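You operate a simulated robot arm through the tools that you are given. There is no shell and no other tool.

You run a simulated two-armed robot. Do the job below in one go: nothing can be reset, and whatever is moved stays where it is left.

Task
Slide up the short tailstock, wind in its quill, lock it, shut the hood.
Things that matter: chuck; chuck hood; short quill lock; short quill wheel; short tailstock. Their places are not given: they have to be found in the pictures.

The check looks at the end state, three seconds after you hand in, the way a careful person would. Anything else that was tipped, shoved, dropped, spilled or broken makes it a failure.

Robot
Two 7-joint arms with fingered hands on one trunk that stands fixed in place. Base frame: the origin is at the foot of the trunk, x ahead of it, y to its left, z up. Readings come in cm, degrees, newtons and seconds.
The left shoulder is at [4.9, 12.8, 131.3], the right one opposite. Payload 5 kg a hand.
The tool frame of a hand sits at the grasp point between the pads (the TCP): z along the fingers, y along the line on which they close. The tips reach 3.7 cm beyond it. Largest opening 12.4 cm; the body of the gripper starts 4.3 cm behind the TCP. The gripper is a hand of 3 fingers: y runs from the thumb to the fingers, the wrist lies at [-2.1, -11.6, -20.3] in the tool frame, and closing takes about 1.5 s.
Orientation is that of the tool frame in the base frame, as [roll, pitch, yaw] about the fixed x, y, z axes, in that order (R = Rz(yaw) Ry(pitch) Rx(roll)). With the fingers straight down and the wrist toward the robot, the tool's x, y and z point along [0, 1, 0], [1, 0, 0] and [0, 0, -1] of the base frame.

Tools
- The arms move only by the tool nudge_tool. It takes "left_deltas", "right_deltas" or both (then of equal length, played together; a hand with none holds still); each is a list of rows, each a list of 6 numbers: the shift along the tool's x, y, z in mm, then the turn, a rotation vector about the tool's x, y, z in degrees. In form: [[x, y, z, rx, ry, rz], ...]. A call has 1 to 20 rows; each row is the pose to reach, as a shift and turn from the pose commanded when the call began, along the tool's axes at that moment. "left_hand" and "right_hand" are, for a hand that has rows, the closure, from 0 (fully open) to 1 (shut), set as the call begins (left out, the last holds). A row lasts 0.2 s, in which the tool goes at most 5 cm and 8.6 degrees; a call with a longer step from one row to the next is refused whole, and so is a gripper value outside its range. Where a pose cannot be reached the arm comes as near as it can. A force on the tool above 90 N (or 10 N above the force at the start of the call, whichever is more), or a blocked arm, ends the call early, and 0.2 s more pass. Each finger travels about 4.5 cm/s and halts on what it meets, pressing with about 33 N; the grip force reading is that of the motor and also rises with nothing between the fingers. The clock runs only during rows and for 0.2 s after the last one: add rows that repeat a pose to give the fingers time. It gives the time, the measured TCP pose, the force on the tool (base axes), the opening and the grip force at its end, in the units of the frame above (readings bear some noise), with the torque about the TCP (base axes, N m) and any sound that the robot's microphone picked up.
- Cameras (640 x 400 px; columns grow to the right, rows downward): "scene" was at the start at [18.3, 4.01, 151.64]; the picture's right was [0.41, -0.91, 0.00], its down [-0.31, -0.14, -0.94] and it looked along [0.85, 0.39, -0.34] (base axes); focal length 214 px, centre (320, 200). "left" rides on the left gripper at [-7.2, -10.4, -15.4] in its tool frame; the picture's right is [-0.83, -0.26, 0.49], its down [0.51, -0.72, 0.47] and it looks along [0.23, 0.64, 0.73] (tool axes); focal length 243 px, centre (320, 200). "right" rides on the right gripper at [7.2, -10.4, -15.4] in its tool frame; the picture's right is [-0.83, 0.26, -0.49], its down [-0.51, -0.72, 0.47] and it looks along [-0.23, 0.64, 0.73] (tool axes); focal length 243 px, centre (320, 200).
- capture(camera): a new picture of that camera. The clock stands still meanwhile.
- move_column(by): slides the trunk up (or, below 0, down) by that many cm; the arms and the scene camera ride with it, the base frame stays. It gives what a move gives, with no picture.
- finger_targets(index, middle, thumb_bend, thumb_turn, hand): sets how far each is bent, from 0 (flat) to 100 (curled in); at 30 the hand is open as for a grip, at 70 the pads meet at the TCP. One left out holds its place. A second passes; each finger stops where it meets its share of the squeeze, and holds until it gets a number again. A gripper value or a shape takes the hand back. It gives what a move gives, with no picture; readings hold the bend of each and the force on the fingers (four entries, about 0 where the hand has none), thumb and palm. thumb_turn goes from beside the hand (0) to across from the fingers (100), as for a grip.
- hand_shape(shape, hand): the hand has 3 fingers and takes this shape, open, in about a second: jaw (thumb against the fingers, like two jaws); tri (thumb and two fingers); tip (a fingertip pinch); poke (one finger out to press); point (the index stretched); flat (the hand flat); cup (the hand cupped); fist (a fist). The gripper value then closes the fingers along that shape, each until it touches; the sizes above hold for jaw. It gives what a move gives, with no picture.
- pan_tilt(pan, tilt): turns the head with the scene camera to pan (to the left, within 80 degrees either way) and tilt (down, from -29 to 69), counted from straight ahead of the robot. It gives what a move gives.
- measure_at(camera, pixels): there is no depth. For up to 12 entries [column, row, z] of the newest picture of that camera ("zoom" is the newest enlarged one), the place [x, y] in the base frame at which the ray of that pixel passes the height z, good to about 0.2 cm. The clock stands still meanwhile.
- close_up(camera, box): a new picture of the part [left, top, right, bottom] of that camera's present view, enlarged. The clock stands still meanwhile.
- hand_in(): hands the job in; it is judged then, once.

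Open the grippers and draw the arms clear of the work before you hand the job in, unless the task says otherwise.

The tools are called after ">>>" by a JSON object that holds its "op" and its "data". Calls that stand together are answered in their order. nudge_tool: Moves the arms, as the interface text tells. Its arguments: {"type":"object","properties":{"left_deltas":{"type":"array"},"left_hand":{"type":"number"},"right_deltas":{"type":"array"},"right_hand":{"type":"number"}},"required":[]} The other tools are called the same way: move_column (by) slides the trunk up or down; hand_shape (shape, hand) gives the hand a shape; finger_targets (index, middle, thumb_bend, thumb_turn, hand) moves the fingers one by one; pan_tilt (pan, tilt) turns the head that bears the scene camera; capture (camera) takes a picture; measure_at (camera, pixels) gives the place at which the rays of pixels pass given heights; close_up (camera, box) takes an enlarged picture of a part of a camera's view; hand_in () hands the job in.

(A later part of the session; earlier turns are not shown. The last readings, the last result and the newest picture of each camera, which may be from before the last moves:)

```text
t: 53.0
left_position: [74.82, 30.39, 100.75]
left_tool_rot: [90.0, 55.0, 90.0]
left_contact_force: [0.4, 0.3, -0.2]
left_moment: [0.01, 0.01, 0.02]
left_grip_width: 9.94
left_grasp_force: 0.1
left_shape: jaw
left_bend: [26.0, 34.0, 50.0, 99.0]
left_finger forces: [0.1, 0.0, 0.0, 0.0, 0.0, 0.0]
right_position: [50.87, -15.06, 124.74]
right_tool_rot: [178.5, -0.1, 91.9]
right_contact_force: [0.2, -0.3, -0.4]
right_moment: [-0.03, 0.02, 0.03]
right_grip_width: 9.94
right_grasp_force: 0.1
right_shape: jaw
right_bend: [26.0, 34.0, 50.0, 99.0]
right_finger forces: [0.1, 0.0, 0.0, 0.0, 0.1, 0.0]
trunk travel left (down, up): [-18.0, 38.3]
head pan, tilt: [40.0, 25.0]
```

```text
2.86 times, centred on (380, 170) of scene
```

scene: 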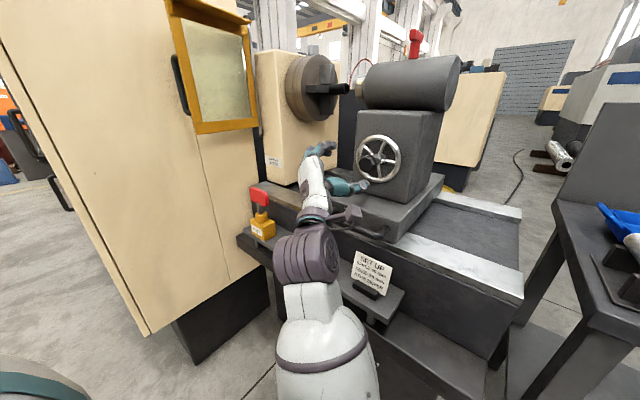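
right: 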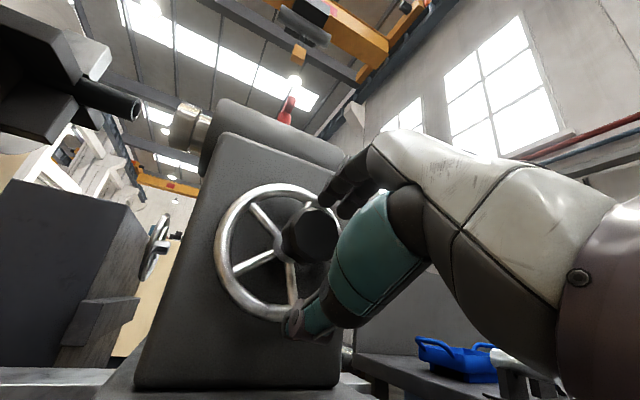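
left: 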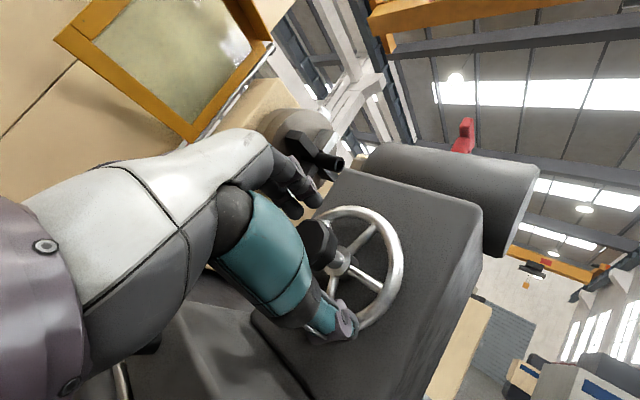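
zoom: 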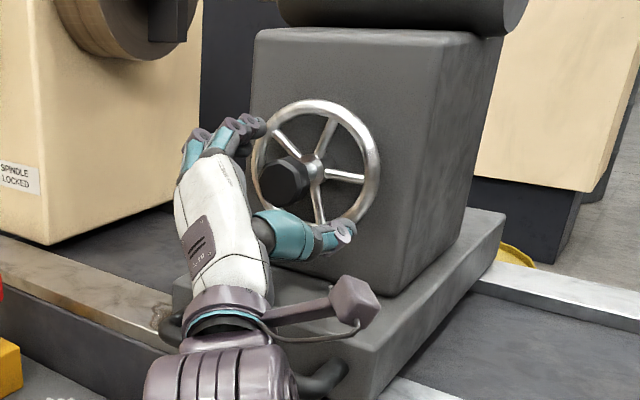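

The knob lies between fingers and thumb. I close the hand on it.

>>> {"op": "nudge_tool", "data": {"left_deltas": [[0, 0, 0, 0, 0, 0], [0, 0, 0, 0, 0, 0], [0, 0, 0, 0, 0, 0], [0, 0, 0, 0, 0, 0], [0, 0, 0, 0, 0, 0], [0, 0, 0, 0, 0, 0], [0, 0, 0, 0, 0, 0]], "left_hand": 1.0}}

>>> {"op": "close_up", "data": {"camera": "scene", "box": [300, 50, 460, 190]}}

>>> {"op": "close_up", "data": {"camera": "left", "box": [220, 130, 440, 350]}}

```text
t: 54.6
left_position: [74.8, 30.35, 100.98]
left_tool_rot: [90.0, 55.1, 89.9]
left_contact_force: [4.6, -0.8, 0.8]
left_moment: [0.04, 0.05, -0.07]
left_grip_width: 3.29
left_grasp_force: 32.8
left_shape: jaw
left_bend: [74.0, 54.0, 74.0, 100.0]
left_finger forces: [18.4, 9.7, 0.1, 0.0, 29.5, 0.1]
right_position: [50.79, -14.95, 124.83]
right_tool_rot: [178.5, -0.1, 91.9]
right_contact_force: [-0.9, 0.8, 0.2]
right_moment: [0.01, 0.0, -0.02]
right_grip_width: 9.94
right_grasp_force: 0.1
right_shape: jaw
right_bend: [26.0, 34.0, 50.0, 99.0]
right_finger forces: [0.1, 0.0, 0.1, 0.1, 0.1, 0.1]
trunk travel left (down, up): [-18.0, 38.3]
head pan, tilt: [40.0, 25.0]
```

```text
2.86 times, centred on (380, 120) of scene
```

zoom: 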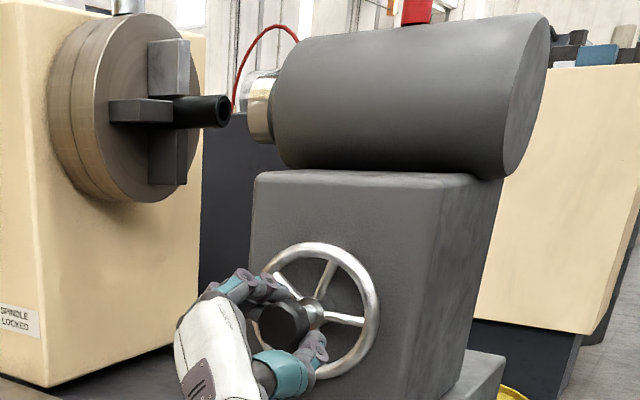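

```text
1.82 times, centred on (330, 240) of left
```

zoom: 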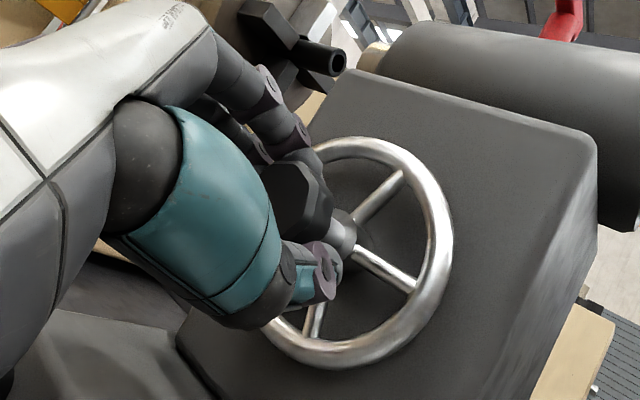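

Gripped (opening 3.3 cm). I turn +40° clockwise about the knob axis and check the torque and the quill.

>>> {"op": "nudge_tool", "data": {"left_deltas": [[0, 0, 0, 0, 0, 8], [0, 0, 0, 0, 0, 16], [0, 0, 0, 0, 0, 24], [0, 0, 0, 0, 0, 32], [0, 0, 0, 0, 0, 40]]}}

>>> {"op": "close_up", "data": {"camera": "scene", "box": [300, 50, 460, 190]}}

```text
t: 55.9
left_position: [74.98, 30.44, 100.83]
left_tool_rot: [90.1, 14.9, 90.0]
left_contact_force: [-3.0, 5.2, -11.1]
left_moment: [-0.1, 0.45, 0.12]
left_grip_width: 3.29
left_grasp_force: 33.1
left_shape: jaw
left_bend: [74.0, 55.0, 74.0, 100.0]
left_finger forces: [15.6, 10.2, 0.1, 0.1, 35.2, 0.1]
right_position: [50.9, -14.79, 124.82]
right_tool_rot: [178.4, 0.0, 91.9]
right_contact_force: [0.7, -0.1, 0.1]
right_moment: [0.02, -0.01, -0.04]
right_grip_width: 9.98
right_grasp_force: 0.0
right_shape: jaw
right_bend: [26.0, 34.0, 50.0, 99.0]
right_finger forces: [0.1, 0.0, 0.0, 0.0, 0.1, 0.0]
trunk travel left (down, up): [-18.0, 38.3]
head pan, tilt: [40.0, 25.0]
```

```text
2.86 times, centred on (380, 120) of scene
```

zoom: 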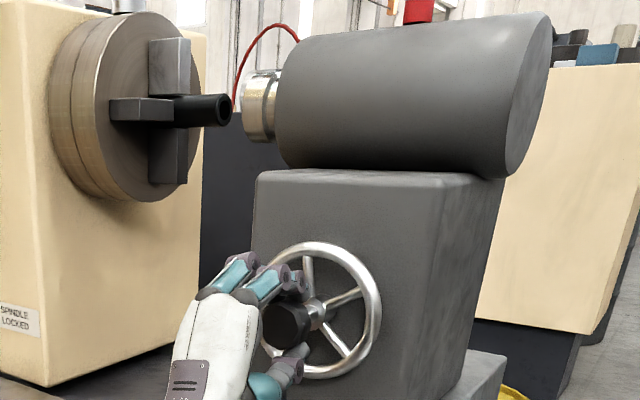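

The wheel turned and the quill came out about 1 cm (its left edge moved from 250 to 243 while the barrel stayed). I turn another 50° and check.

>>> {"op": "nudge_tool", "data": {"left_deltas": [[0, 0, 0, 0, 0, 8], [0, 0, 0, 0, 0, 16], [0, 0, 0, 0, 0, 24], [0, 0, 0, 0, 0, 32], [0, 0, 0, 0, 0, 40], [0, 0, 0, 0, 0, 48]]}}

>>> {"op": "close_up", "data": {"camera": "scene", "box": [300, 50, 460, 190]}}

```text
t: 57.2
left_position: [74.84, 30.46, 100.78]
left_tool_rot: [90.1, -33.1, 90.1]
left_contact_force: [3.8, 6.7, -9.3]
left_moment: [-0.08, 0.51, 0.33]
left_grip_width: 3.21
left_grasp_force: 33.2
left_shape: jaw
left_bend: [74.0, 56.0, 74.0, 100.0]
left_finger forces: [18.1, 9.1, 0.1, 0.1, 35.8, 0.1]
right_position: [50.89, -14.85, 124.84]
right_tool_rot: [178.7, 0.1, 91.9]
right_contact_force: [-0.4, -0.9, -1.0]
right_moment: [0.01, -0.01, -0.01]
right_grip_width: 9.93
right_grasp_force: 0.0
right_shape: jaw
right_bend: [26.0, 34.0, 50.0, 99.0]
right_finger forces: [0.0, 0.0, 0.0, 0.1, 0.0, 0.1]
trunk travel left (down, up): [-18.0, 38.3]
head pan, tilt: [40.0, 25.0]
```

```text
2.86 times, centred on (380, 120) of scene
```

zoom: 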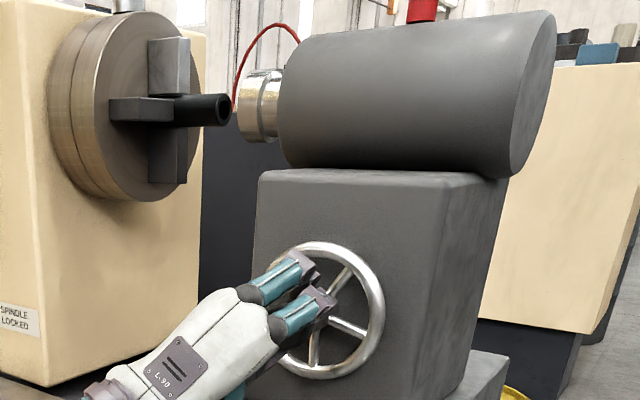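

The quill is further out, but the tailstock drifted back slightly (block edge 503→510 px). Still gripping, I push it back +y to its stop.

>>> {"op": "nudge_tool", "data": {"left_deltas": [[4.2, -2.7, 0, 0, 0, 0], [8.4, -5.5, 0, 0, 0, 0], [10.9, -7.1, 0, 0, 0, 0], [10.9, -7.1, 0, 0, 0, 0]]}}

>>> {"op": "close_up", "data": {"camera": "scene", "box": [300, 50, 460, 190]}}

```text
t: 58.2
left_position: [75.04, 31.35, 100.84]
left_tool_rot: [90.2, -33.1, 89.7]
left_contact_force: [2.3, -17.8, -13.2]
left_moment: [0.17, 0.5, -0.31]
left_grip_width: 3.23
left_grasp_force: 33.3
left_shape: jaw
left_bend: [74.0, 56.0, 75.0, 99.0]
left_finger forces: [23.1, 6.4, 0.1, 0.1, 31.1, 0.1]
right_position: [50.9, -15.22, 124.72]
right_tool_rot: [178.7, -0.2, 91.8]
right_contact_force: [0.4, 0.6, 0.0]
right_moment: [0.01, 0.02, -0.01]
right_grip_width: 9.92
right_grasp_force: 0.1
right_shape: jaw
right_bend: [26.0, 34.0, 50.0, 99.0]
right_finger forces: [0.1, 0.0, 0.1, 0.0, 0.1, 0.1]
trunk travel left (down, up): [-18.0, 38.3]
head pan, tilt: [40.0, 25.0]
```

```text
2.86 times, centred on (380, 120) of scene
```

zoom: 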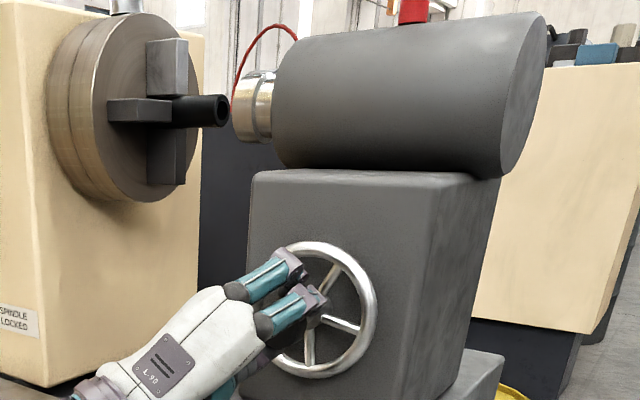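

Back on its stop. About 88° of turn gave roughly 1.3 cm, so more turns are needed. I keep turning +56° while keeping a slight +y bias.

>>> {"op": "nudge_tool", "data": {"left_deltas": [[0, 0, 0, 0, 0, 8], [0, 0, 0, 0, 0, 16], [0, 0, 0, 0, 0, 24], [0, 0, 0, 0, 0, 32], [0, 0, 0, 0, 0, 40], [0, 0, 0, 0, 0, 48], [0, 0, 0, 0, 0, 56]]}}

>>> {"op": "close_up", "data": {"camera": "scene", "box": [300, 50, 460, 190]}}

>>> {"op": "capture", "data": {"camera": "scene"}}

```text
t: 59.9
left_position: [74.01, 31.8, 90.49]
left_tool_rot: [150.0, -79.3, 30.6]
left_contact_force: [-16.4, 2.6, 35.3]
left_moment: [-0.53, -0.64, -0.29]
left_grip_width: 2.49
left_grasp_force: 32.7
left_shape: jaw
left_bend: [75.0, 74.0, 83.0, 100.0]
left_finger forces: [47.6, 0.0, 0.0, 0.0, 0.1, 0.1]
left hand out of reach, approached as far as the arm can: row 7
right_position: [50.53, -15.15, 124.86]
right_tool_rot: [178.4, -0.2, 91.8]
right_contact_force: [1.1, -0.4, -0.9]
right_moment: [0.02, 0.12, -0.03]
right_grip_width: 9.93
right_grasp_force: 0.0
right_shape: jaw
right_bend: [26.0, 34.0, 50.0, 99.0]
right_finger forces: [0.0, 0.0, 0.0, 0.0, 0.0, 0.0]
trunk travel left (down, up): [-18.0, 38.3]
head pan, tilt: [40.0, 25.0]
stopped in row 7 (left hand): the force on the tool passed its limit at 141 N (the readings are from after the stop); the commanded pose is now the measured one
```

```text
2.86 times, centred on (380, 120) of scene
```

zoom: 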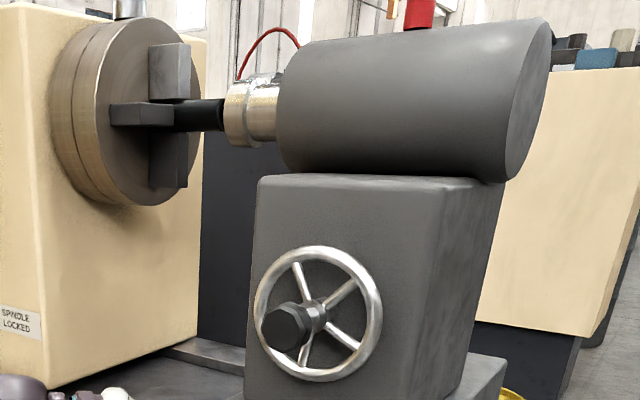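

```text
taken
```

scene: 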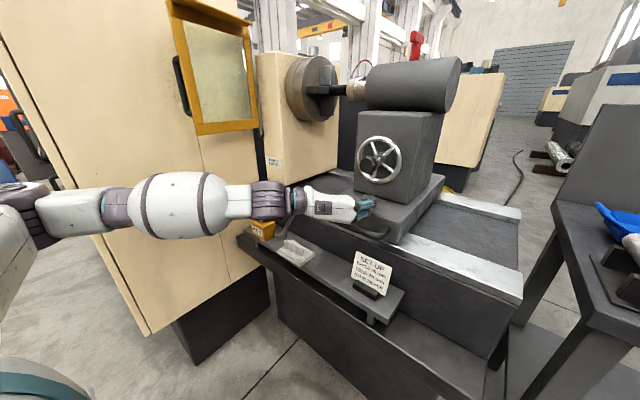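

The grip slipped at the last row (wrist limit) and the hand dropped to z=90 pressing the base top, but the quill now reaches the work (its edge overlaps the tube end). I lift and back the hand away gently, then check the KEY block behind the forearm.

>>> {"op": "nudge_tool", "data": {"left_deltas": [[15, 0, -5, 0, 0, 0], [22, 0, -30, 0, 0, 0], [30, 0, -60, 0, 0, 0], [40, 0, -90, 0, 0, 0], [60, 0, -120, 0, 0, 0], [80, 0, -130, 0, 0, 0], [80, 0, -130, 0, 0, 0]]}}

>>> {"op": "capture", "data": {"camera": "scene"}}

>>> {"op": "close_up", "data": {"camera": "scene", "box": [220, 50, 420, 270]}}

```text
t: 61.5
left_position: [62.56, 32.86, 99.76]
left_tool_rot: [151.3, -78.8, 29.5]
left_contact_force: [-0.2, -0.4, -0.3]
left_moment: [-0.01, 0.01, 0.01]
left_grip_width: 2.43
left_grasp_force: 33.3
left_shape: jaw
left_bend: [75.0, 74.0, 84.0, 100.0]
left_finger forces: [0.0, 0.1, 0.0, 0.0, 0.1, 0.0]
right_position: [50.93, -14.99, 124.74]
right_tool_rot: [178.7, 0.0, 91.9]
right_contact_force: [0.1, -0.6, 0.2]
right_moment: [0.02, 0.0, 0.01]
right_grip_width: 9.91
right_grasp_force: 0.1
right_shape: jaw
right_bend: [26.0, 34.0, 50.0, 99.0]
right_finger forces: [0.1, 0.0, 0.1, 0.0, 0.0, 0.0]
trunk travel left (down, up): [-18.0, 38.3]
head pan, tilt: [40.0, 25.0]
```

```text
taken
```

scene: 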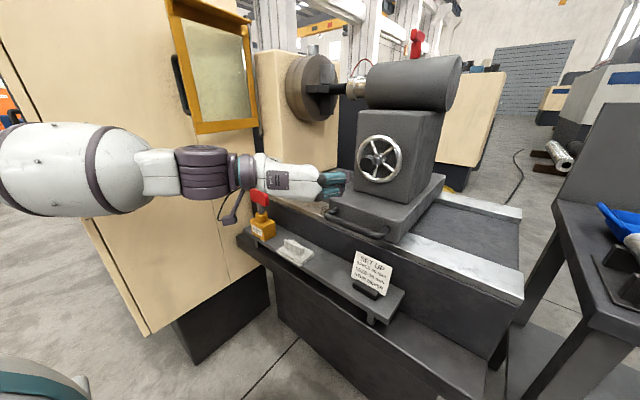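

```text
1.82 times, centred on (320, 160) of scene
```

zoom: 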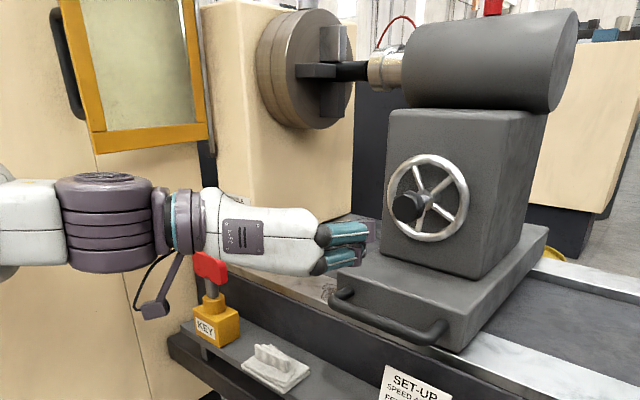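

The KEY block is undisturbed. I raise the trunk 22 cm for a better view and for the lever work, then look at the quill and work.

>>> {"op": "move_column", "data": {"by": 22}}

>>> {"op": "capture", "data": {"camera": "scene"}}

>>> {"op": "close_up", "data": {"camera": "scene", "box": [290, 80, 450, 190]}}

>>> {"op": "capture", "data": {"camera": "left"}}

>>> {"op": "capture", "data": {"camera": "right"}}

```text
t: 63.8
left_position: [62.6, 32.7, 121.56]
left_tool_rot: [151.5, -78.7, 29.3]
left_contact_force: [-0.2, -0.7, -1.2]
left_moment: [0.0, 0.0, 0.0]
left_grip_width: 2.43
left_grasp_force: 32.3
left_shape: jaw
left_bend: [75.0, 74.0, 84.0, 100.0]
left_finger forces: [0.0, 0.1, 0.0, 0.0, 0.1, 0.0]
right_position: [50.77, -14.98, 146.77]
right_tool_rot: [178.7, 0.0, 91.9]
right_contact_force: [0.7, 0.6, 0.5]
right_moment: [-0.01, 0.0, 0.01]
right_grip_width: 9.94
right_grasp_force: 0.0
right_shape: jaw
right_bend: [26.0, 34.0, 50.0, 99.0]
right_finger forces: [0.1, 0.1, 0.0, 0.0, 0.1, 0.0]
trunk travel left (down, up): [-40.0, 16.3]
head pan, tilt: [40.0, 25.0]
```

```text
taken
```

scene: 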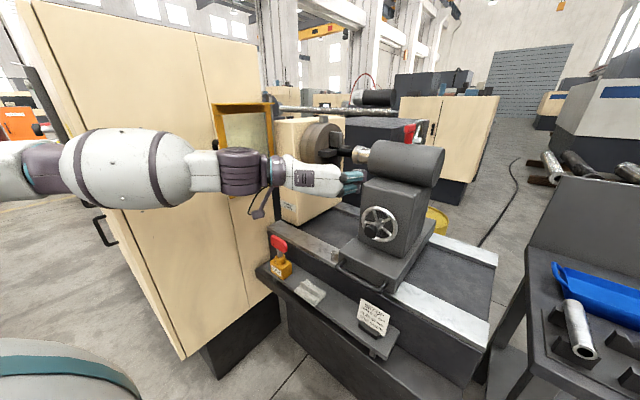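

```text
3.64 times, centred on (370, 135) of scene
```

zoom: 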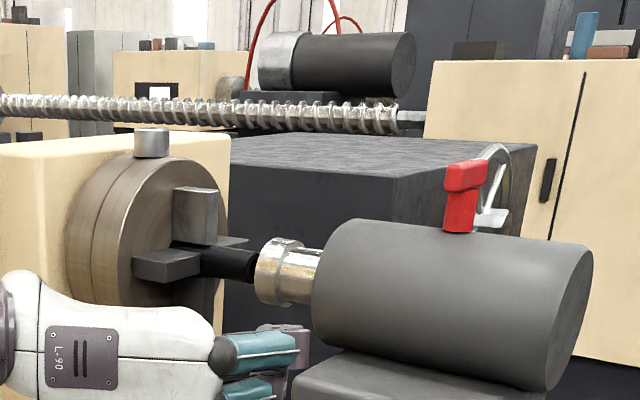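

```text
taken
```

left: 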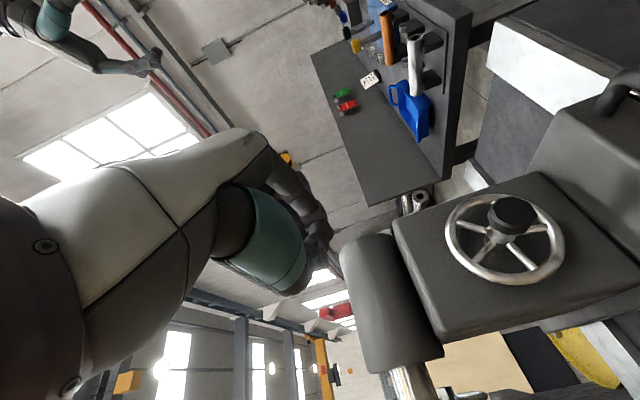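

```text
taken
```

right: 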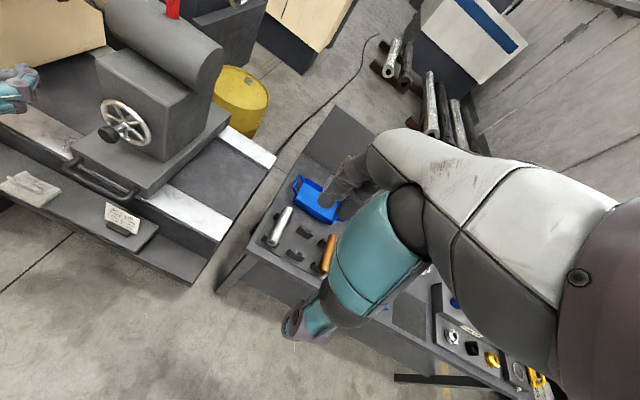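

I measure the quill's front rim and tube in the current scene view, and barrel front, at the axis height.

>>> {"op": "measure_at", "data": {"camera": "scene", "pixels": [[352.4, 154.5, 119.2], [352.4, 154.5, 118], [353, 154, 119.2], [350, 152, 119.2], [345, 151, 119.2], [369, 161, 119.2], [403, 127, 130], [397, 141, 127]]}}

>>> {"op": "close_up", "data": {"camera": "scene", "box": [320, 130, 390, 175]}}

```text
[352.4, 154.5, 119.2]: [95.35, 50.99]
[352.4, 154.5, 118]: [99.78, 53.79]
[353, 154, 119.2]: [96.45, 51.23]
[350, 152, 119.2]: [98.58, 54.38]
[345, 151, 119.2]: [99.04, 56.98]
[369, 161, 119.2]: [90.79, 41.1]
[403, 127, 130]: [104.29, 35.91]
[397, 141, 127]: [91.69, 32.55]
```

```text
8.89 times, centred on (355, 152) of scene
```

zoom: 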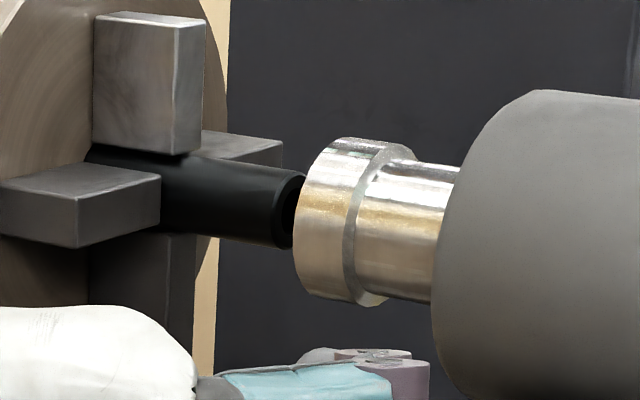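

The tube's open end is still visible, gap ≈2 cm, so about 90° more is needed. I lower the trunk again and swing the left hand back to the start angle in front of the knob, opening it.

>>> {"op": "move_column", "data": {"by": -22}}

>>> {"op": "nudge_tool", "data": {"left_deltas": [[1.1, 1.3, 1.8, -0.7, 0.2, -8.2], [2.1, 2.6, 3.6, -1.5, 0.3, -16.4], [3.2, 3.9, 5.5, -2.2, 0.5, -24.6], [4.2, 5.2, 7.3, -2.9, 0.7, -32.8], [5.3, 6.5, 9.1, -3.7, 0.9, -41], [6.4, 7.8, 10.9, -4.4, 1, -49.2], [7.4, 9.1, 12.8, -5.1, 1.2, -57.4], [8.5, 10.4, 14.6, -5.9, 1.4, -65.6], [9.5, 11.6, 16.4, -6.6, 1.5, -73.7], [10.6, 12.9, 18.2, -7.4, 1.7, -81.9], [11.6, 14.2, 20.1, -8.1, 1.9, -90.1], [12.7, 15.5, 21.9, -8.8, 2, -98.3], [13.8, 16.8, 23.7, -9.6, 2.2, -106.5], [14.8, 18.1, 25.5, -10.3, 2.4, -114.7], [15.9, 19.4, 27.4, -11, 2.6, -122.9], [16.9, 20.7, 29.2, -11.8, 2.7, -131.1], [18, 22, 31, -12.5, 2.9, -139.3], [18, 22, 31, -12.5, 2.9, -139.3]], "left_hand": 0.2}}

>>> {"op": "capture", "data": {"camera": "scene"}}

```text
t: 66.1
left_position: [62.59, 32.67, 99.87]
left_tool_rot: [151.2, -78.7, 29.7]
left_contact_force: [-0.5, 0.4, -0.2]
left_moment: [0.01, -0.01, 0.01]
left_grip_width: 2.44
left_grasp_force: 33.4
left_shape: jaw
left_bend: [75.0, 74.0, 84.0, 100.0]
left_finger forces: [0.0, 0.0, 0.0, 0.0, 0.0, 0.0]
right_position: [50.85, -14.99, 124.66]
right_tool_rot: [178.6, 0.0, 92.0]
right_contact_force: [-0.2, -0.1, 0.1]
right_moment: [-0.01, -0.01, 0.0]
right_grip_width: 9.91
right_grasp_force: 0.1
right_shape: jaw
right_bend: [26.0, 34.0, 50.0, 99.0]
right_finger forces: [0.0, 0.1, 0.0, 0.1, 0.1, 0.0]
trunk travel left (down, up): [-18.0, 38.3]
head pan, tilt: [40.0, 25.0]
```

```text
t: 69.9
left_position: [67.58, 30.72, 100.73]
left_tool_rot: [90.0, 55.3, 90.1]
left_contact_force: [-0.1, -0.3, 0.0]
left_moment: [0.0, 0.02, 0.01]
left_grip_width: 9.9
left_grasp_force: 0.0
left_shape: jaw
left_bend: [26.0, 34.0, 50.0, 99.0]
left_finger forces: [0.1, 0.0, 0.0, 0.0, 0.0, 0.1]
left hand out of reach, approached as far as the arm can: row 11, 12, 13, 14, 15, 16, 17, 18
right_position: [50.9, -14.9, 124.74]
right_tool_rot: [178.7, 0.0, 91.9]
right_contact_force: [-0.4, 0.1, 0.0]
right_moment: [-0.01, 0.01, 0.02]
right_grip_width: 9.91
right_grasp_force: 0.0
right_shape: jaw
right_bend: [26.0, 34.0, 50.0, 99.0]
right_finger forces: [0.0, 0.0, 0.0, 0.0, 0.1, 0.0]
trunk travel left (down, up): [-18.0, 38.3]
head pan, tilt: [40.0, 25.0]
```

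```text
taken
```

scene: 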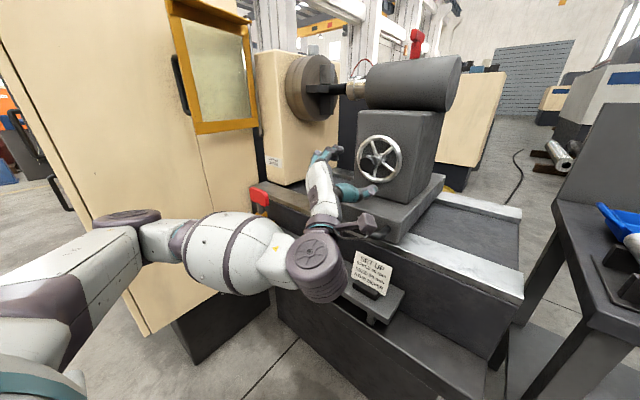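

The hand is at the start angle again (67.6,30.7,100.7). I advance 7.3 cm onto the knob and look.

>>> {"op": "nudge_tool", "data": {"left_deltas": [[0, 0, 20, 0, 0, 0], [0, 0, 40, 0, 0, 0], [0, 0, 60, 0, 0, 0], [0, 0, 73, 0, 0, 0], [0, 0, 73, 0, 0, 0]]}}

>>> {"op": "close_up", "data": {"camera": "left", "box": [220, 130, 440, 350]}}

>>> {"op": "close_up", "data": {"camera": "scene", "box": [300, 100, 460, 240]}}

```text
t: 71.1
left_position: [74.9, 30.66, 101.04]
left_tool_rot: [90.0, 55.1, 90.2]
left_contact_force: [-0.2, -0.4, -0.2]
left_moment: [0.0, -0.01, -0.02]
left_grip_width: 9.92
left_grasp_force: 0.1
left_shape: jaw
left_bend: [26.0, 34.0, 50.0, 99.0]
left_finger forces: [0.1, 0.0, 0.0, 0.1, 0.0, 0.1]
right_position: [50.76, -14.97, 124.75]
right_tool_rot: [178.7, 0.0, 91.9]
right_contact_force: [0.2, 0.4, -0.6]
right_moment: [0.01, -0.02, -0.01]
right_grip_width: 9.91
right_grasp_force: 0.1
right_shape: jaw
right_bend: [26.0, 34.0, 50.0, 99.0]
right_finger forces: [0.0, 0.0, 0.0, 0.0, 0.0, 0.0]
trunk travel left (down, up): [-18.0, 38.3]
head pan, tilt: [40.0, 25.0]
```

```text
1.82 times, centred on (330, 240) of left
```

zoom: 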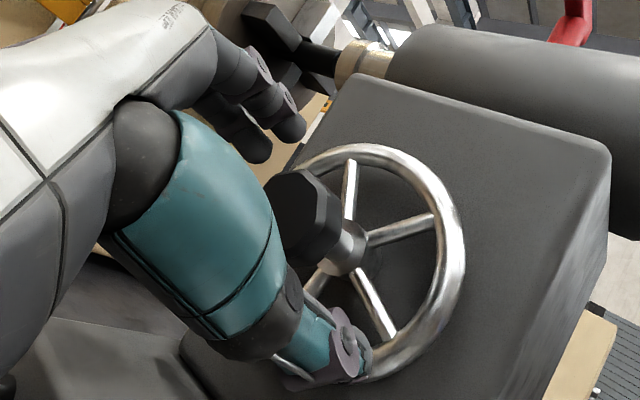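

```text
2.86 times, centred on (380, 170) of scene
```

zoom: 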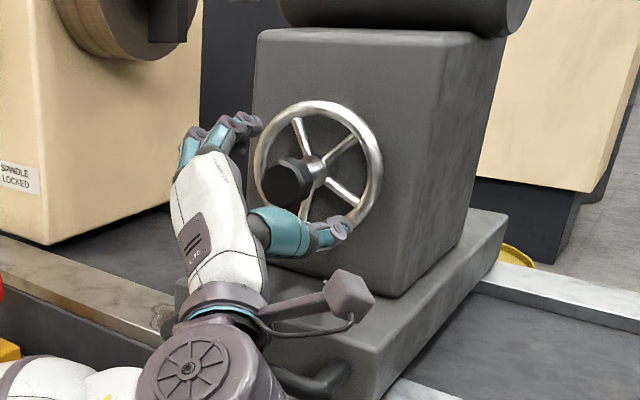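

The knob is again between the fingers. I close, then turn +40°.

>>> {"op": "nudge_tool", "data": {"left_deltas": [[0, 0, 0, 0, 0, 0], [0, 0, 0, 0, 0, 0], [0, 0, 0, 0, 0, 0], [0, 0, 0, 0, 0, 0], [0, 0, 0, 0, 0, 0], [0, 0, 0, 0, 0, 0], [0, 0, 0, 0, 0, 0], [0, 0, 0, 0, 0, 8], [0, 0, 0, 0, 0, 16], [0, 0, 0, 0, 0, 24], [0, 0, 0, 0, 0, 32], [0, 0, 0, 0, 0, 40]], "left_hand": 1.0}}

>>> {"op": "close_up", "data": {"camera": "scene", "box": [300, 50, 460, 190]}}

>>> {"op": "close_up", "data": {"camera": "left", "box": [220, 30, 540, 250]}}

```text
t: 73.7
left_position: [74.84, 30.78, 101.01]
left_tool_rot: [90.0, 15.1, 90.1]
left_contact_force: [18.7, 2.1, 8.4]
left_moment: [-0.08, -0.23, 0.07]
left_grip_width: 3.1
left_grasp_force: 32.8
left_shape: jaw
left_bend: [73.0, 61.0, 74.0, 100.0]
left_finger forces: [24.0, 11.3, 0.0, 0.1, 26.9, 0.0]
right_position: [51.01, -14.98, 124.66]
right_tool_rot: [178.7, 0.0, 91.9]
right_contact_force: [0.2, -0.2, 1.0]
right_moment: [0.02, -0.01, 0.03]
right_grip_width: 9.94
right_grasp_force: 0.1
right_shape: jaw
right_bend: [26.0, 34.0, 50.0, 99.0]
right_finger forces: [0.1, 0.1, 0.1, 0.0, 0.0, 0.0]
trunk travel left (down, up): [-18.0, 38.3]
head pan, tilt: [40.0, 25.0]
```

```text
2.86 times, centred on (380, 120) of scene
```

zoom: 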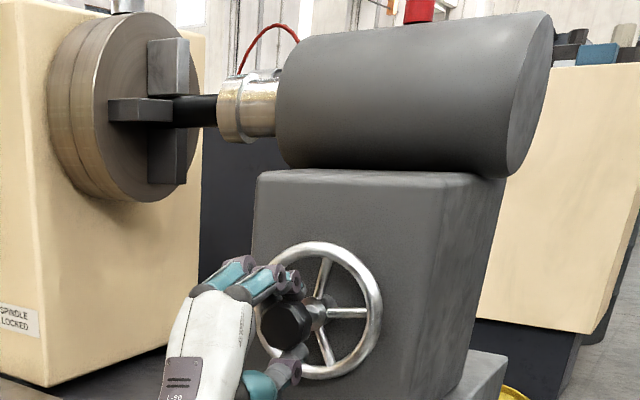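

```text
1.82 times, centred on (380, 140) of left
```

zoom: 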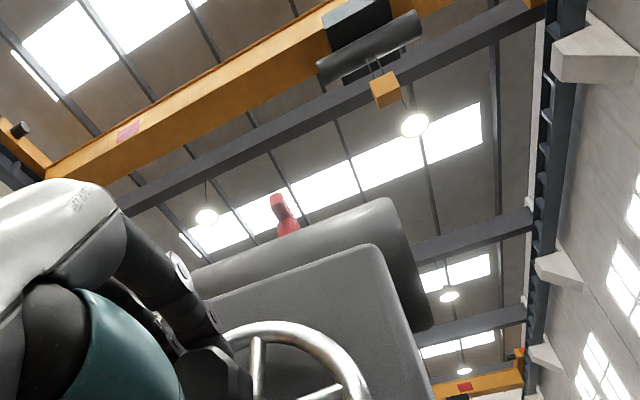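

The quill advanced again (edge 225→217). I turn 36° more with a small +y bias to keep the tailstock on its stop.

>>> {"op": "nudge_tool", "data": {"left_deltas": [[2, 0.5, 0, 0, 0, 6], [3, 0.8, 0, 0, 0, 12], [4, 1, 0, 0, 0, 18], [5, 1.3, 0, 0, 0, 24], [5, 1.3, 0, 0, 0, 30], [5, 1.3, 0, 0, 0, 36]]}}

>>> {"op": "close_up", "data": {"camera": "scene", "box": [300, 50, 460, 190]}}

```text
t: 75.1
left_position: [74.72, 31.18, 100.78]
left_tool_rot: [90.0, -20.9, 90.1]
left_contact_force: [22.5, -4.6, 13.8]
left_moment: [-0.09, -0.46, -0.04]
left_grip_width: 3.05
left_grasp_force: 33.2
left_shape: jaw
left_bend: [73.0, 60.0, 74.0, 100.0]
left_finger forces: [26.2, 12.6, 0.0, 0.0, 23.5, 0.1]
right_position: [50.94, -15.05, 124.71]
right_tool_rot: [178.7, -0.1, 91.9]
right_contact_force: [0.2, -0.3, -0.2]
right_moment: [-0.04, 0.01, 0.0]
right_grip_width: 9.95
right_grasp_force: 0.0
right_shape: jaw
right_bend: [26.0, 34.0, 50.0, 99.0]
right_finger forces: [0.0, 0.0, 0.1, 0.0, 0.1, 0.1]
trunk travel left (down, up): [-18.0, 38.3]
head pan, tilt: [40.0, 25.0]
```

```text
2.86 times, centred on (380, 120) of scene
```

zoom: 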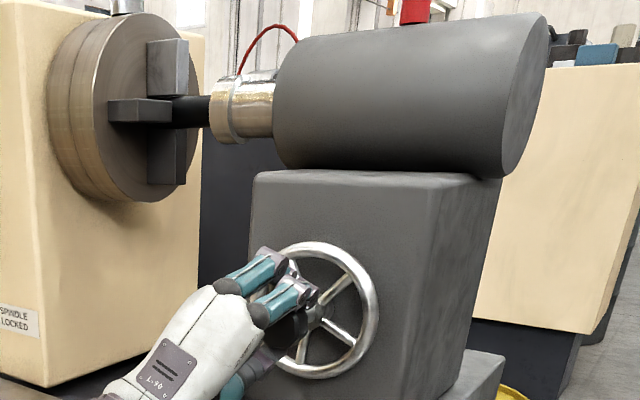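

Nearly touching (edge 209; expected contact near 206). I turn another 24° in small steps, watching for the torque to rise.

>>> {"op": "nudge_tool", "data": {"left_deltas": [[0, 0, 0, 0, 0, 6], [0, 0, 0, 0, 0, 12], [0, 0, 0, 0, 0, 18], [0, 0, 0, 0, 0, 24], [0, 0, 0, 0, 0, 24]]}}

>>> {"op": "close_up", "data": {"camera": "scene", "box": [300, 50, 460, 190]}}

```text
t: 76.3
left_position: [74.74, 31.48, 101.13]
left_tool_rot: [90.0, -44.8, 90.1]
left_contact_force: [30.4, 7.1, 26.1]
left_moment: [-1.04, -0.72, 0.36]
left_grip_width: 2.83
left_grasp_force: 32.7
left_shape: jaw
left_bend: [72.0, 62.0, 76.0, 96.0]
left_finger forces: [28.5, 24.6, 0.1, 0.1, 24.2, 0.0]
right_position: [50.88, -14.94, 124.65]
right_tool_rot: [178.7, 0.0, 91.9]
right_contact_force: [-0.7, 0.3, 0.4]
right_moment: [-0.01, 0.0, 0.0]
right_grip_width: 9.9
right_grasp_force: 0.1
right_shape: jaw
right_bend: [26.0, 34.0, 50.0, 99.0]
right_finger forces: [0.1, 0.0, 0.0, 0.1, 0.0, 0.0]
trunk travel left (down, up): [-18.0, 38.3]
head pan, tilt: [40.0, 25.0]
```

```text
2.86 times, centred on (380, 120) of scene
```

zoom: 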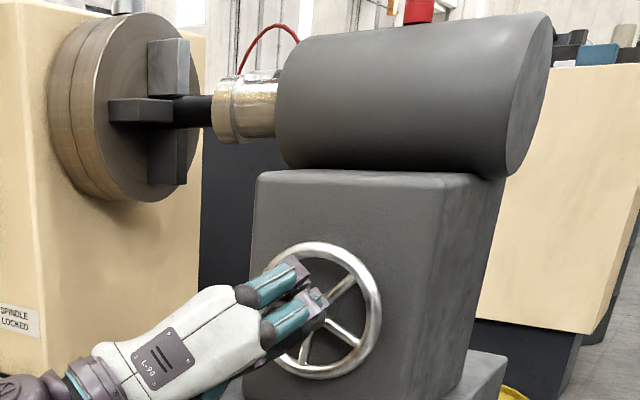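

Torque about x rose to −1.04 N·m with no further quill travel: it has seated. I relax the twist a little, open and withdraw along −x.

>>> {"op": "nudge_tool", "data": {"left_deltas": [[0, 0, 0, 0, 0, -6], [0, 0, 0, 0, 0, -9], [0, 0, 0, 0, 0, -9]]}}

>>> {"op": "nudge_tool", "data": {"left_deltas": [[0, 0, 0, 0, 0, 0], [0, 0, 0, 0, 0, 0], [0, 0, 0, 0, 0, 0], [0, 0, 0, 0, 0, 0], [0, 0, 0, 0, 0, 0], [0, 0, -20, 0, 0, 0], [0, 0, -50, 0, 0, 0], [0, 0, -80, 0, 0, 0], [0, 0, -120, 0, 0, 0], [0, 0, -150, 0, 0, 0]], "left_hand": 0.2}}

>>> {"op": "move_column", "data": {"by": 26}}

>>> {"op": "capture", "data": {"camera": "scene"}}

>>> {"op": "close_up", "data": {"camera": "scene", "box": [320, 140, 400, 190]}}

```text
t: 77.1
left_position: [74.65, 31.27, 100.94]
left_tool_rot: [90.2, -35.7, 89.9]
left_contact_force: [22.9, -0.4, 13.1]
left_moment: [-0.35, -0.44, 0.12]
left_grip_width: 2.85
left_grasp_force: 33.0
left_shape: jaw
left_bend: [72.0, 61.0, 76.0, 98.0]
left_finger forces: [26.5, 17.7, 0.0, 0.0, 26.6, 0.0]
right_position: [51.04, -14.99, 124.66]
right_tool_rot: [178.7, -0.1, 91.9]
right_contact_force: [0.1, 0.8, 0.1]
right_moment: [0.0, 0.0, -0.03]
right_grip_width: 9.93
right_grasp_force: 0.1
right_shape: jaw
right_bend: [26.0, 34.0, 50.0, 99.0]
right_finger forces: [0.1, 0.1, 0.1, 0.1, 0.0, 0.1]
trunk travel left (down, up): [-18.0, 38.3]
head pan, tilt: [40.0, 25.0]
```

```text
t: 79.3
left_position: [61.36, 32.86, 100.56]
left_tool_rot: [90.0, -35.8, 90.0]
left_contact_force: [0.2, 0.4, 0.7]
left_moment: [0.0, -0.01, -0.02]
left_grip_width: 9.9
left_grasp_force: 0.0
left_shape: jaw
left_bend: [26.0, 34.0, 50.0, 99.0]
left_finger forces: [0.1, 0.0, 0.0, 0.1, 0.0, 0.1]
left hand out of reach, approached as far as the arm can: row 10
right_position: [50.83, -14.97, 124.65]
right_tool_rot: [178.6, 0.1, 91.8]
right_contact_force: [0.0, 0.1, 0.4]
right_moment: [-0.02, 0.02, 0.01]
right_grip_width: 9.9
right_grasp_force: 0.1
right_shape: jaw
right_bend: [26.0, 34.0, 50.0, 99.0]
right_finger forces: [0.0, 0.1, 0.1, 0.1, 0.1, 0.0]
trunk travel left (down, up): [-18.0, 38.3]
head pan, tilt: [40.0, 25.0]
```

```text
t: 82.0
left_position: [61.26, 32.38, 126.59]
left_tool_rot: [90.0, -35.7, 90.1]
left_contact_force: [0.8, 0.0, 0.2]
left_moment: [0.0, -0.01, 0.0]
left_grip_width: 9.89
left_grasp_force: 0.1
left_shape: jaw
left_bend: [26.0, 34.0, 50.0, 99.0]
left_finger forces: [0.0, 0.1, 0.1, 0.1, 0.0, 0.0]
right_position: [50.92, -14.87, 150.86]
right_tool_rot: [178.7, 0.0, 91.8]
right_contact_force: [0.5, -0.1, 0.1]
right_moment: [-0.02, 0.02, 0.02]
right_grip_width: 9.9
right_grasp_force: 0.1
right_shape: jaw
right_bend: [26.0, 34.0, 50.0, 99.0]
right_finger forces: [0.0, 0.0, 0.0, 0.0, 0.1, 0.1]
trunk travel left (down, up): [-44.0, 12.3]
head pan, tilt: [40.0, 25.0]
```

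```text
taken
```

scene: 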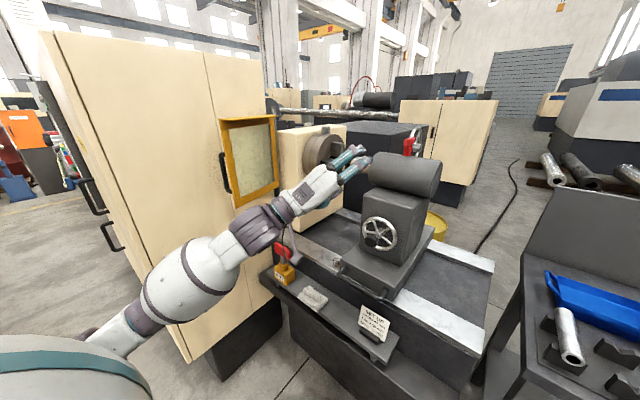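

```text
8.00 times, centred on (360, 165) of scene
```

zoom: 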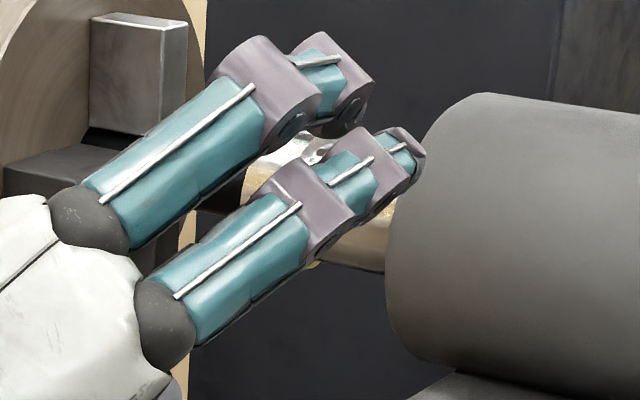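

The hand blocks the view; I lift the left hand up and toward the tailstock top (75,24,150), tilted 20° from straight down, closing the fingers to use them as a peg for the red lever.

>>> {"op": "nudge_tool", "data": {"left_deltas": [[4, 30, 5, 6.8, -2.2, -3.1], [10, 60, 12, 13.5, -4.4, -6.2], [18, 88, 22, 20.3, -6.5, -9.3], [26, 114, 36, 27, -8.7, -12.4], [34, 140, 52, 33.8, -10.9, -15.6], [41, 164, 70, 40.6, -13.1, -18.7], [48, 186, 88, 47.3, -15.3, -21.8], [55, 206, 106, 54.1, -17.4, -24.9], [62, 224, 122, 60.8, -19.6, -28], [69, 239, 137, 67.6, -21.8, -31.1], [69, 239, 137, 67.6, -21.8, -31.1]], "left_hand": 1.0}}

>>> {"op": "capture", "data": {"camera": "left"}}

>>> {"op": "capture", "data": {"camera": "scene"}}

>>> {"op": "close_up", "data": {"camera": "scene", "box": [320, 120, 440, 200]}}

```text
t: 84.4
left_position: [75.05, 24.02, 150.06]
left_tool_rot: [160.1, 0.0, 90.2]
left_contact_force: [0.0, 0.7, -0.1]
left_moment: [0.01, -0.01, -0.01]
left_grip_width: 0.0
left_grasp_force: 33.0
left_shape: jaw
left_bend: [70.0, 70.0, 56.0, 100.0]
left_finger forces: [0.0, 0.1, 0.0, 0.0, 0.0, 0.1]
right_position: [50.97, -14.92, 150.79]
right_tool_rot: [178.5, 0.1, 91.8]
right_contact_force: [-0.6, 0.3, -0.2]
right_moment: [0.02, 0.0, 0.02]
right_grip_width: 9.92
right_grasp_force: 0.2
right_shape: jaw
right_bend: [26.0, 34.0, 50.0, 99.0]
right_finger forces: [0.1, 0.1, 0.0, 0.0, 0.1, 0.1]
trunk travel left (down, up): [-44.0, 12.3]
head pan, tilt: [40.0, 25.0]
```

```text
taken
```

left: 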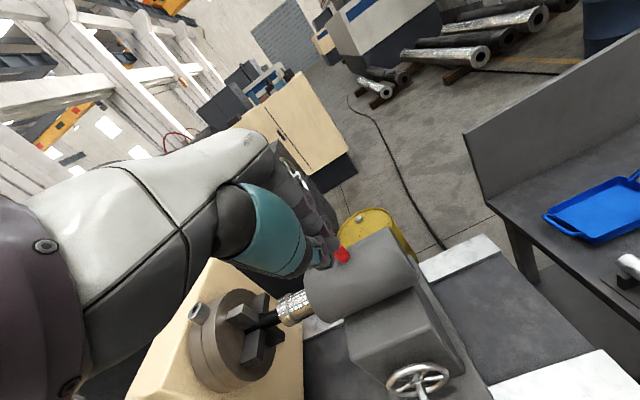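

```text
taken
```

scene: 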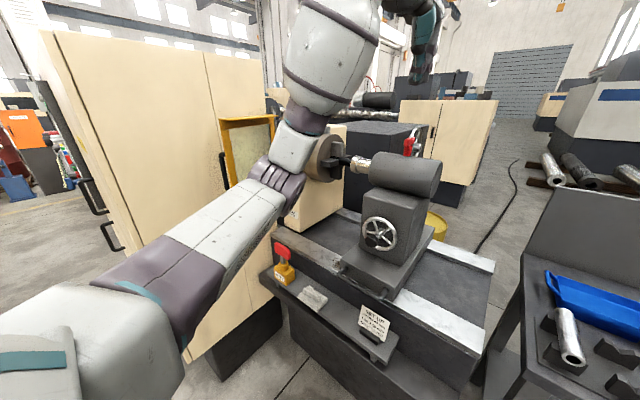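

```text
5.00 times, centred on (380, 160) of scene
```

zoom: 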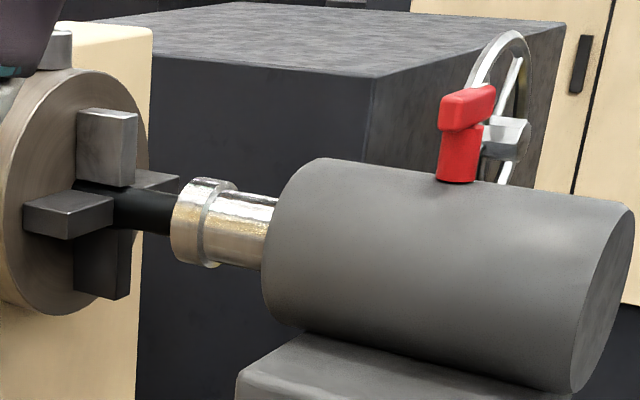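

The quill now appears to abut the tube. I check from the left camera and locate the lever (px about (341,255)).

>>> {"op": "close_up", "data": {"camera": "left", "box": [200, 230, 420, 370]}}

>>> {"op": "measure_at", "data": {"camera": "scene", "pixels": [[397, 148, 129], [409, 142, 130], [403, 156, 124]]}}

>>> {"op": "close_up", "data": {"camera": "left", "box": [300, 215, 400, 280]}}

>>> {"op": "measure_at", "data": {"camera": "left", "pixels": [[335, 258, 129], [345, 253, 129], [341, 250, 130], [280, 318, 120], [275, 320, 120]]}}

```text
2.86 times, centred on (310, 300) of left
```

zoom: 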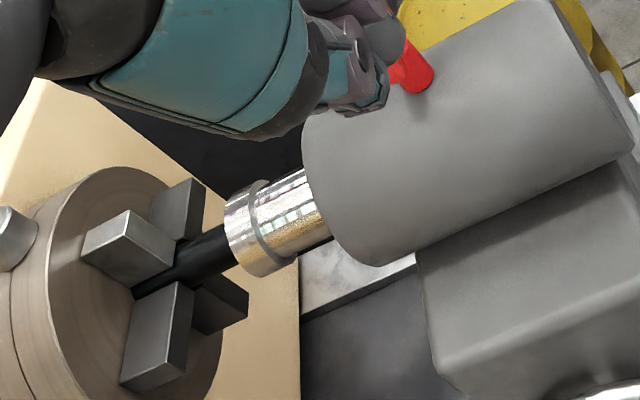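

```text
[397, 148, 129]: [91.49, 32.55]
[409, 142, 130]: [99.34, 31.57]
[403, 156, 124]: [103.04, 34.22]
```

```text
6.15 times, centred on (350, 248) of left
```

zoom: 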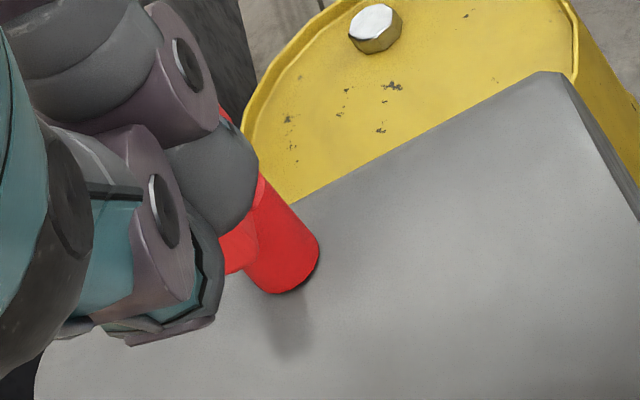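

```text
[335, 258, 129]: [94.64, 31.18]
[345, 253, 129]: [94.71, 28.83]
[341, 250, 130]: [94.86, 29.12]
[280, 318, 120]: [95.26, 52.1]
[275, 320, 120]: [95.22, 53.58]
```

The quill's front now meets the tube end (y≈52). The lever bar spans x≈92–100 at y≈32, z≈128–130. I bring the closed fingertips to its −y side, above first.

>>> {"op": "nudge_tool", "data": {"left_deltas": [[1, 20, 30, 0, 0, 0], [2, 40, 60, 0, 0, 0], [3, 60, 90, 0, 0, 0], [4, 80, 120, 0, 0, 0], [5, 100, 150, 0, 0, 0], [5, 117, 181, 0, 0, 0], [5, 117, 181, 0, 0, 0]]}}

>>> {"op": "capture", "data": {"camera": "left"}}

>>> {"op": "close_up", "data": {"camera": "scene", "box": [340, 90, 460, 190]}}

>>> {"op": "capture", "data": {"camera": "right"}}

```text
t: 86.0
left_position: [92.31, 24.31, 137.08]
left_tool_rot: [159.9, 0.0, 89.9]
left_contact_force: [-0.8, -0.5, -0.6]
left_moment: [0.01, 0.0, -0.01]
left_grip_width: 0.0
left_grasp_force: 33.4
left_shape: jaw
left_bend: [70.0, 70.0, 56.0, 100.0]
left_finger forces: [0.1, 0.0, 0.1, 0.0, 0.0, 0.0]
right_position: [50.81, -15.06, 150.77]
right_tool_rot: [178.6, 0.0, 92.0]
right_contact_force: [-0.5, -0.3, -0.1]
right_moment: [-0.05, -0.02, 0.02]
right_grip_width: 9.9
right_grasp_force: 0.1
right_shape: jaw
right_bend: [26.0, 34.0, 50.0, 99.0]
right_finger forces: [0.0, 0.0, 0.0, 0.0, 0.0, 0.0]
trunk travel left (down, up): [-44.0, 12.3]
head pan, tilt: [40.0, 25.0]
```

```text
taken
```

left: 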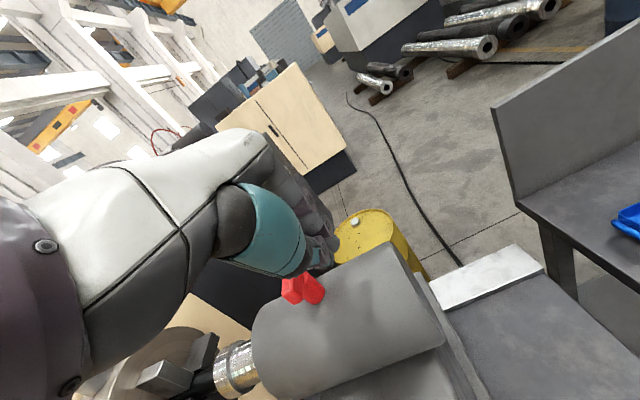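

```text
4.00 times, centred on (400, 140) of scene
```

zoom: 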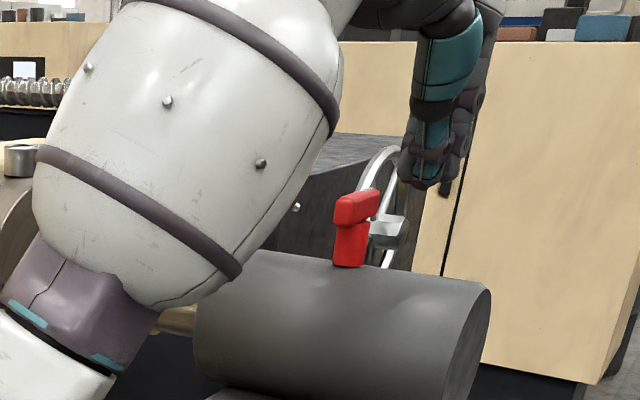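

```text
taken
```

right: 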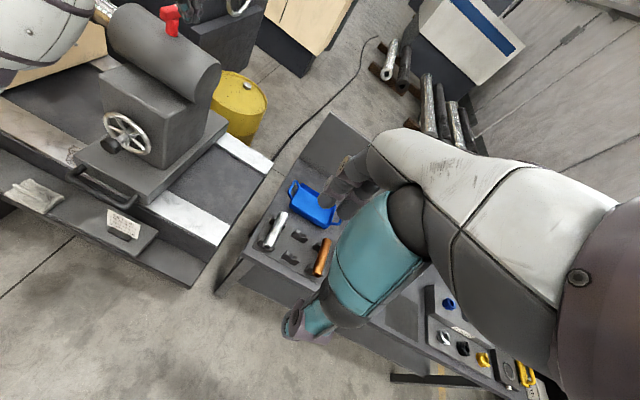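

Fingertips (zoom (430,185)) hang to the right and above the lever. I measure tip and lever positions in the left and right views to place them.

>>> {"op": "close_up", "data": {"camera": "left", "box": [240, 200, 380, 320]}}

>>> {"op": "measure_at", "data": {"camera": "left", "pixels": [[290, 290, 129], [290, 290, 128], [313, 288, 127], [313, 296, 126]]}}

>>> {"op": "measure_at", "data": {"camera": "scene", "pixels": [[427, 136, 133], [427, 136, 132], [386, 151, 129], [392, 146, 130], [386, 151, 130]]}}

>>> {"op": "close_up", "data": {"camera": "right", "box": [0, 0, 220, 160]}}

>>> {"op": "measure_at", "data": {"camera": "right", "pixels": [[170, 8, 130], [174, 32, 125.5], [170, 12, 129]]}}

```text
3.33 times, centred on (310, 260) of left
```

zoom: 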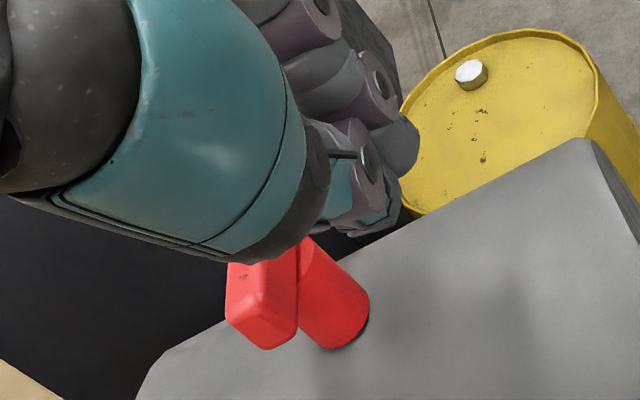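

```text
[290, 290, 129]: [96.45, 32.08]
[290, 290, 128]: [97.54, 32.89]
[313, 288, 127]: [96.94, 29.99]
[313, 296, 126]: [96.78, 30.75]
```

```text
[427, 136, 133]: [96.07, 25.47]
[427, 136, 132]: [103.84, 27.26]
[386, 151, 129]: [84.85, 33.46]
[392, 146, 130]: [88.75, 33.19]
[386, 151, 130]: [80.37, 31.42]
```

```text
2.50 times, centred on (110, 80) of right
```

zoom: 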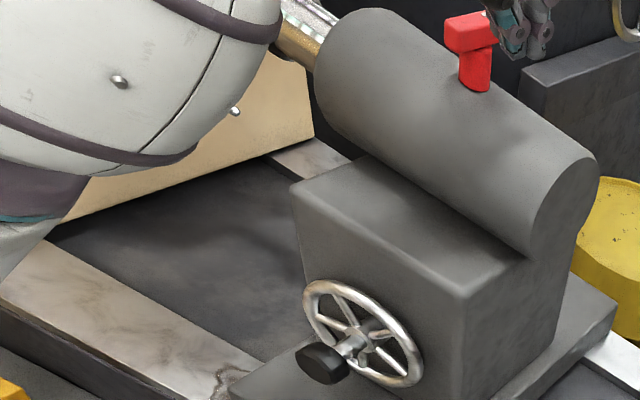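

```text
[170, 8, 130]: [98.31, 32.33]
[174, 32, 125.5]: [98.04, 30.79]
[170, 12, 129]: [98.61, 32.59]
```

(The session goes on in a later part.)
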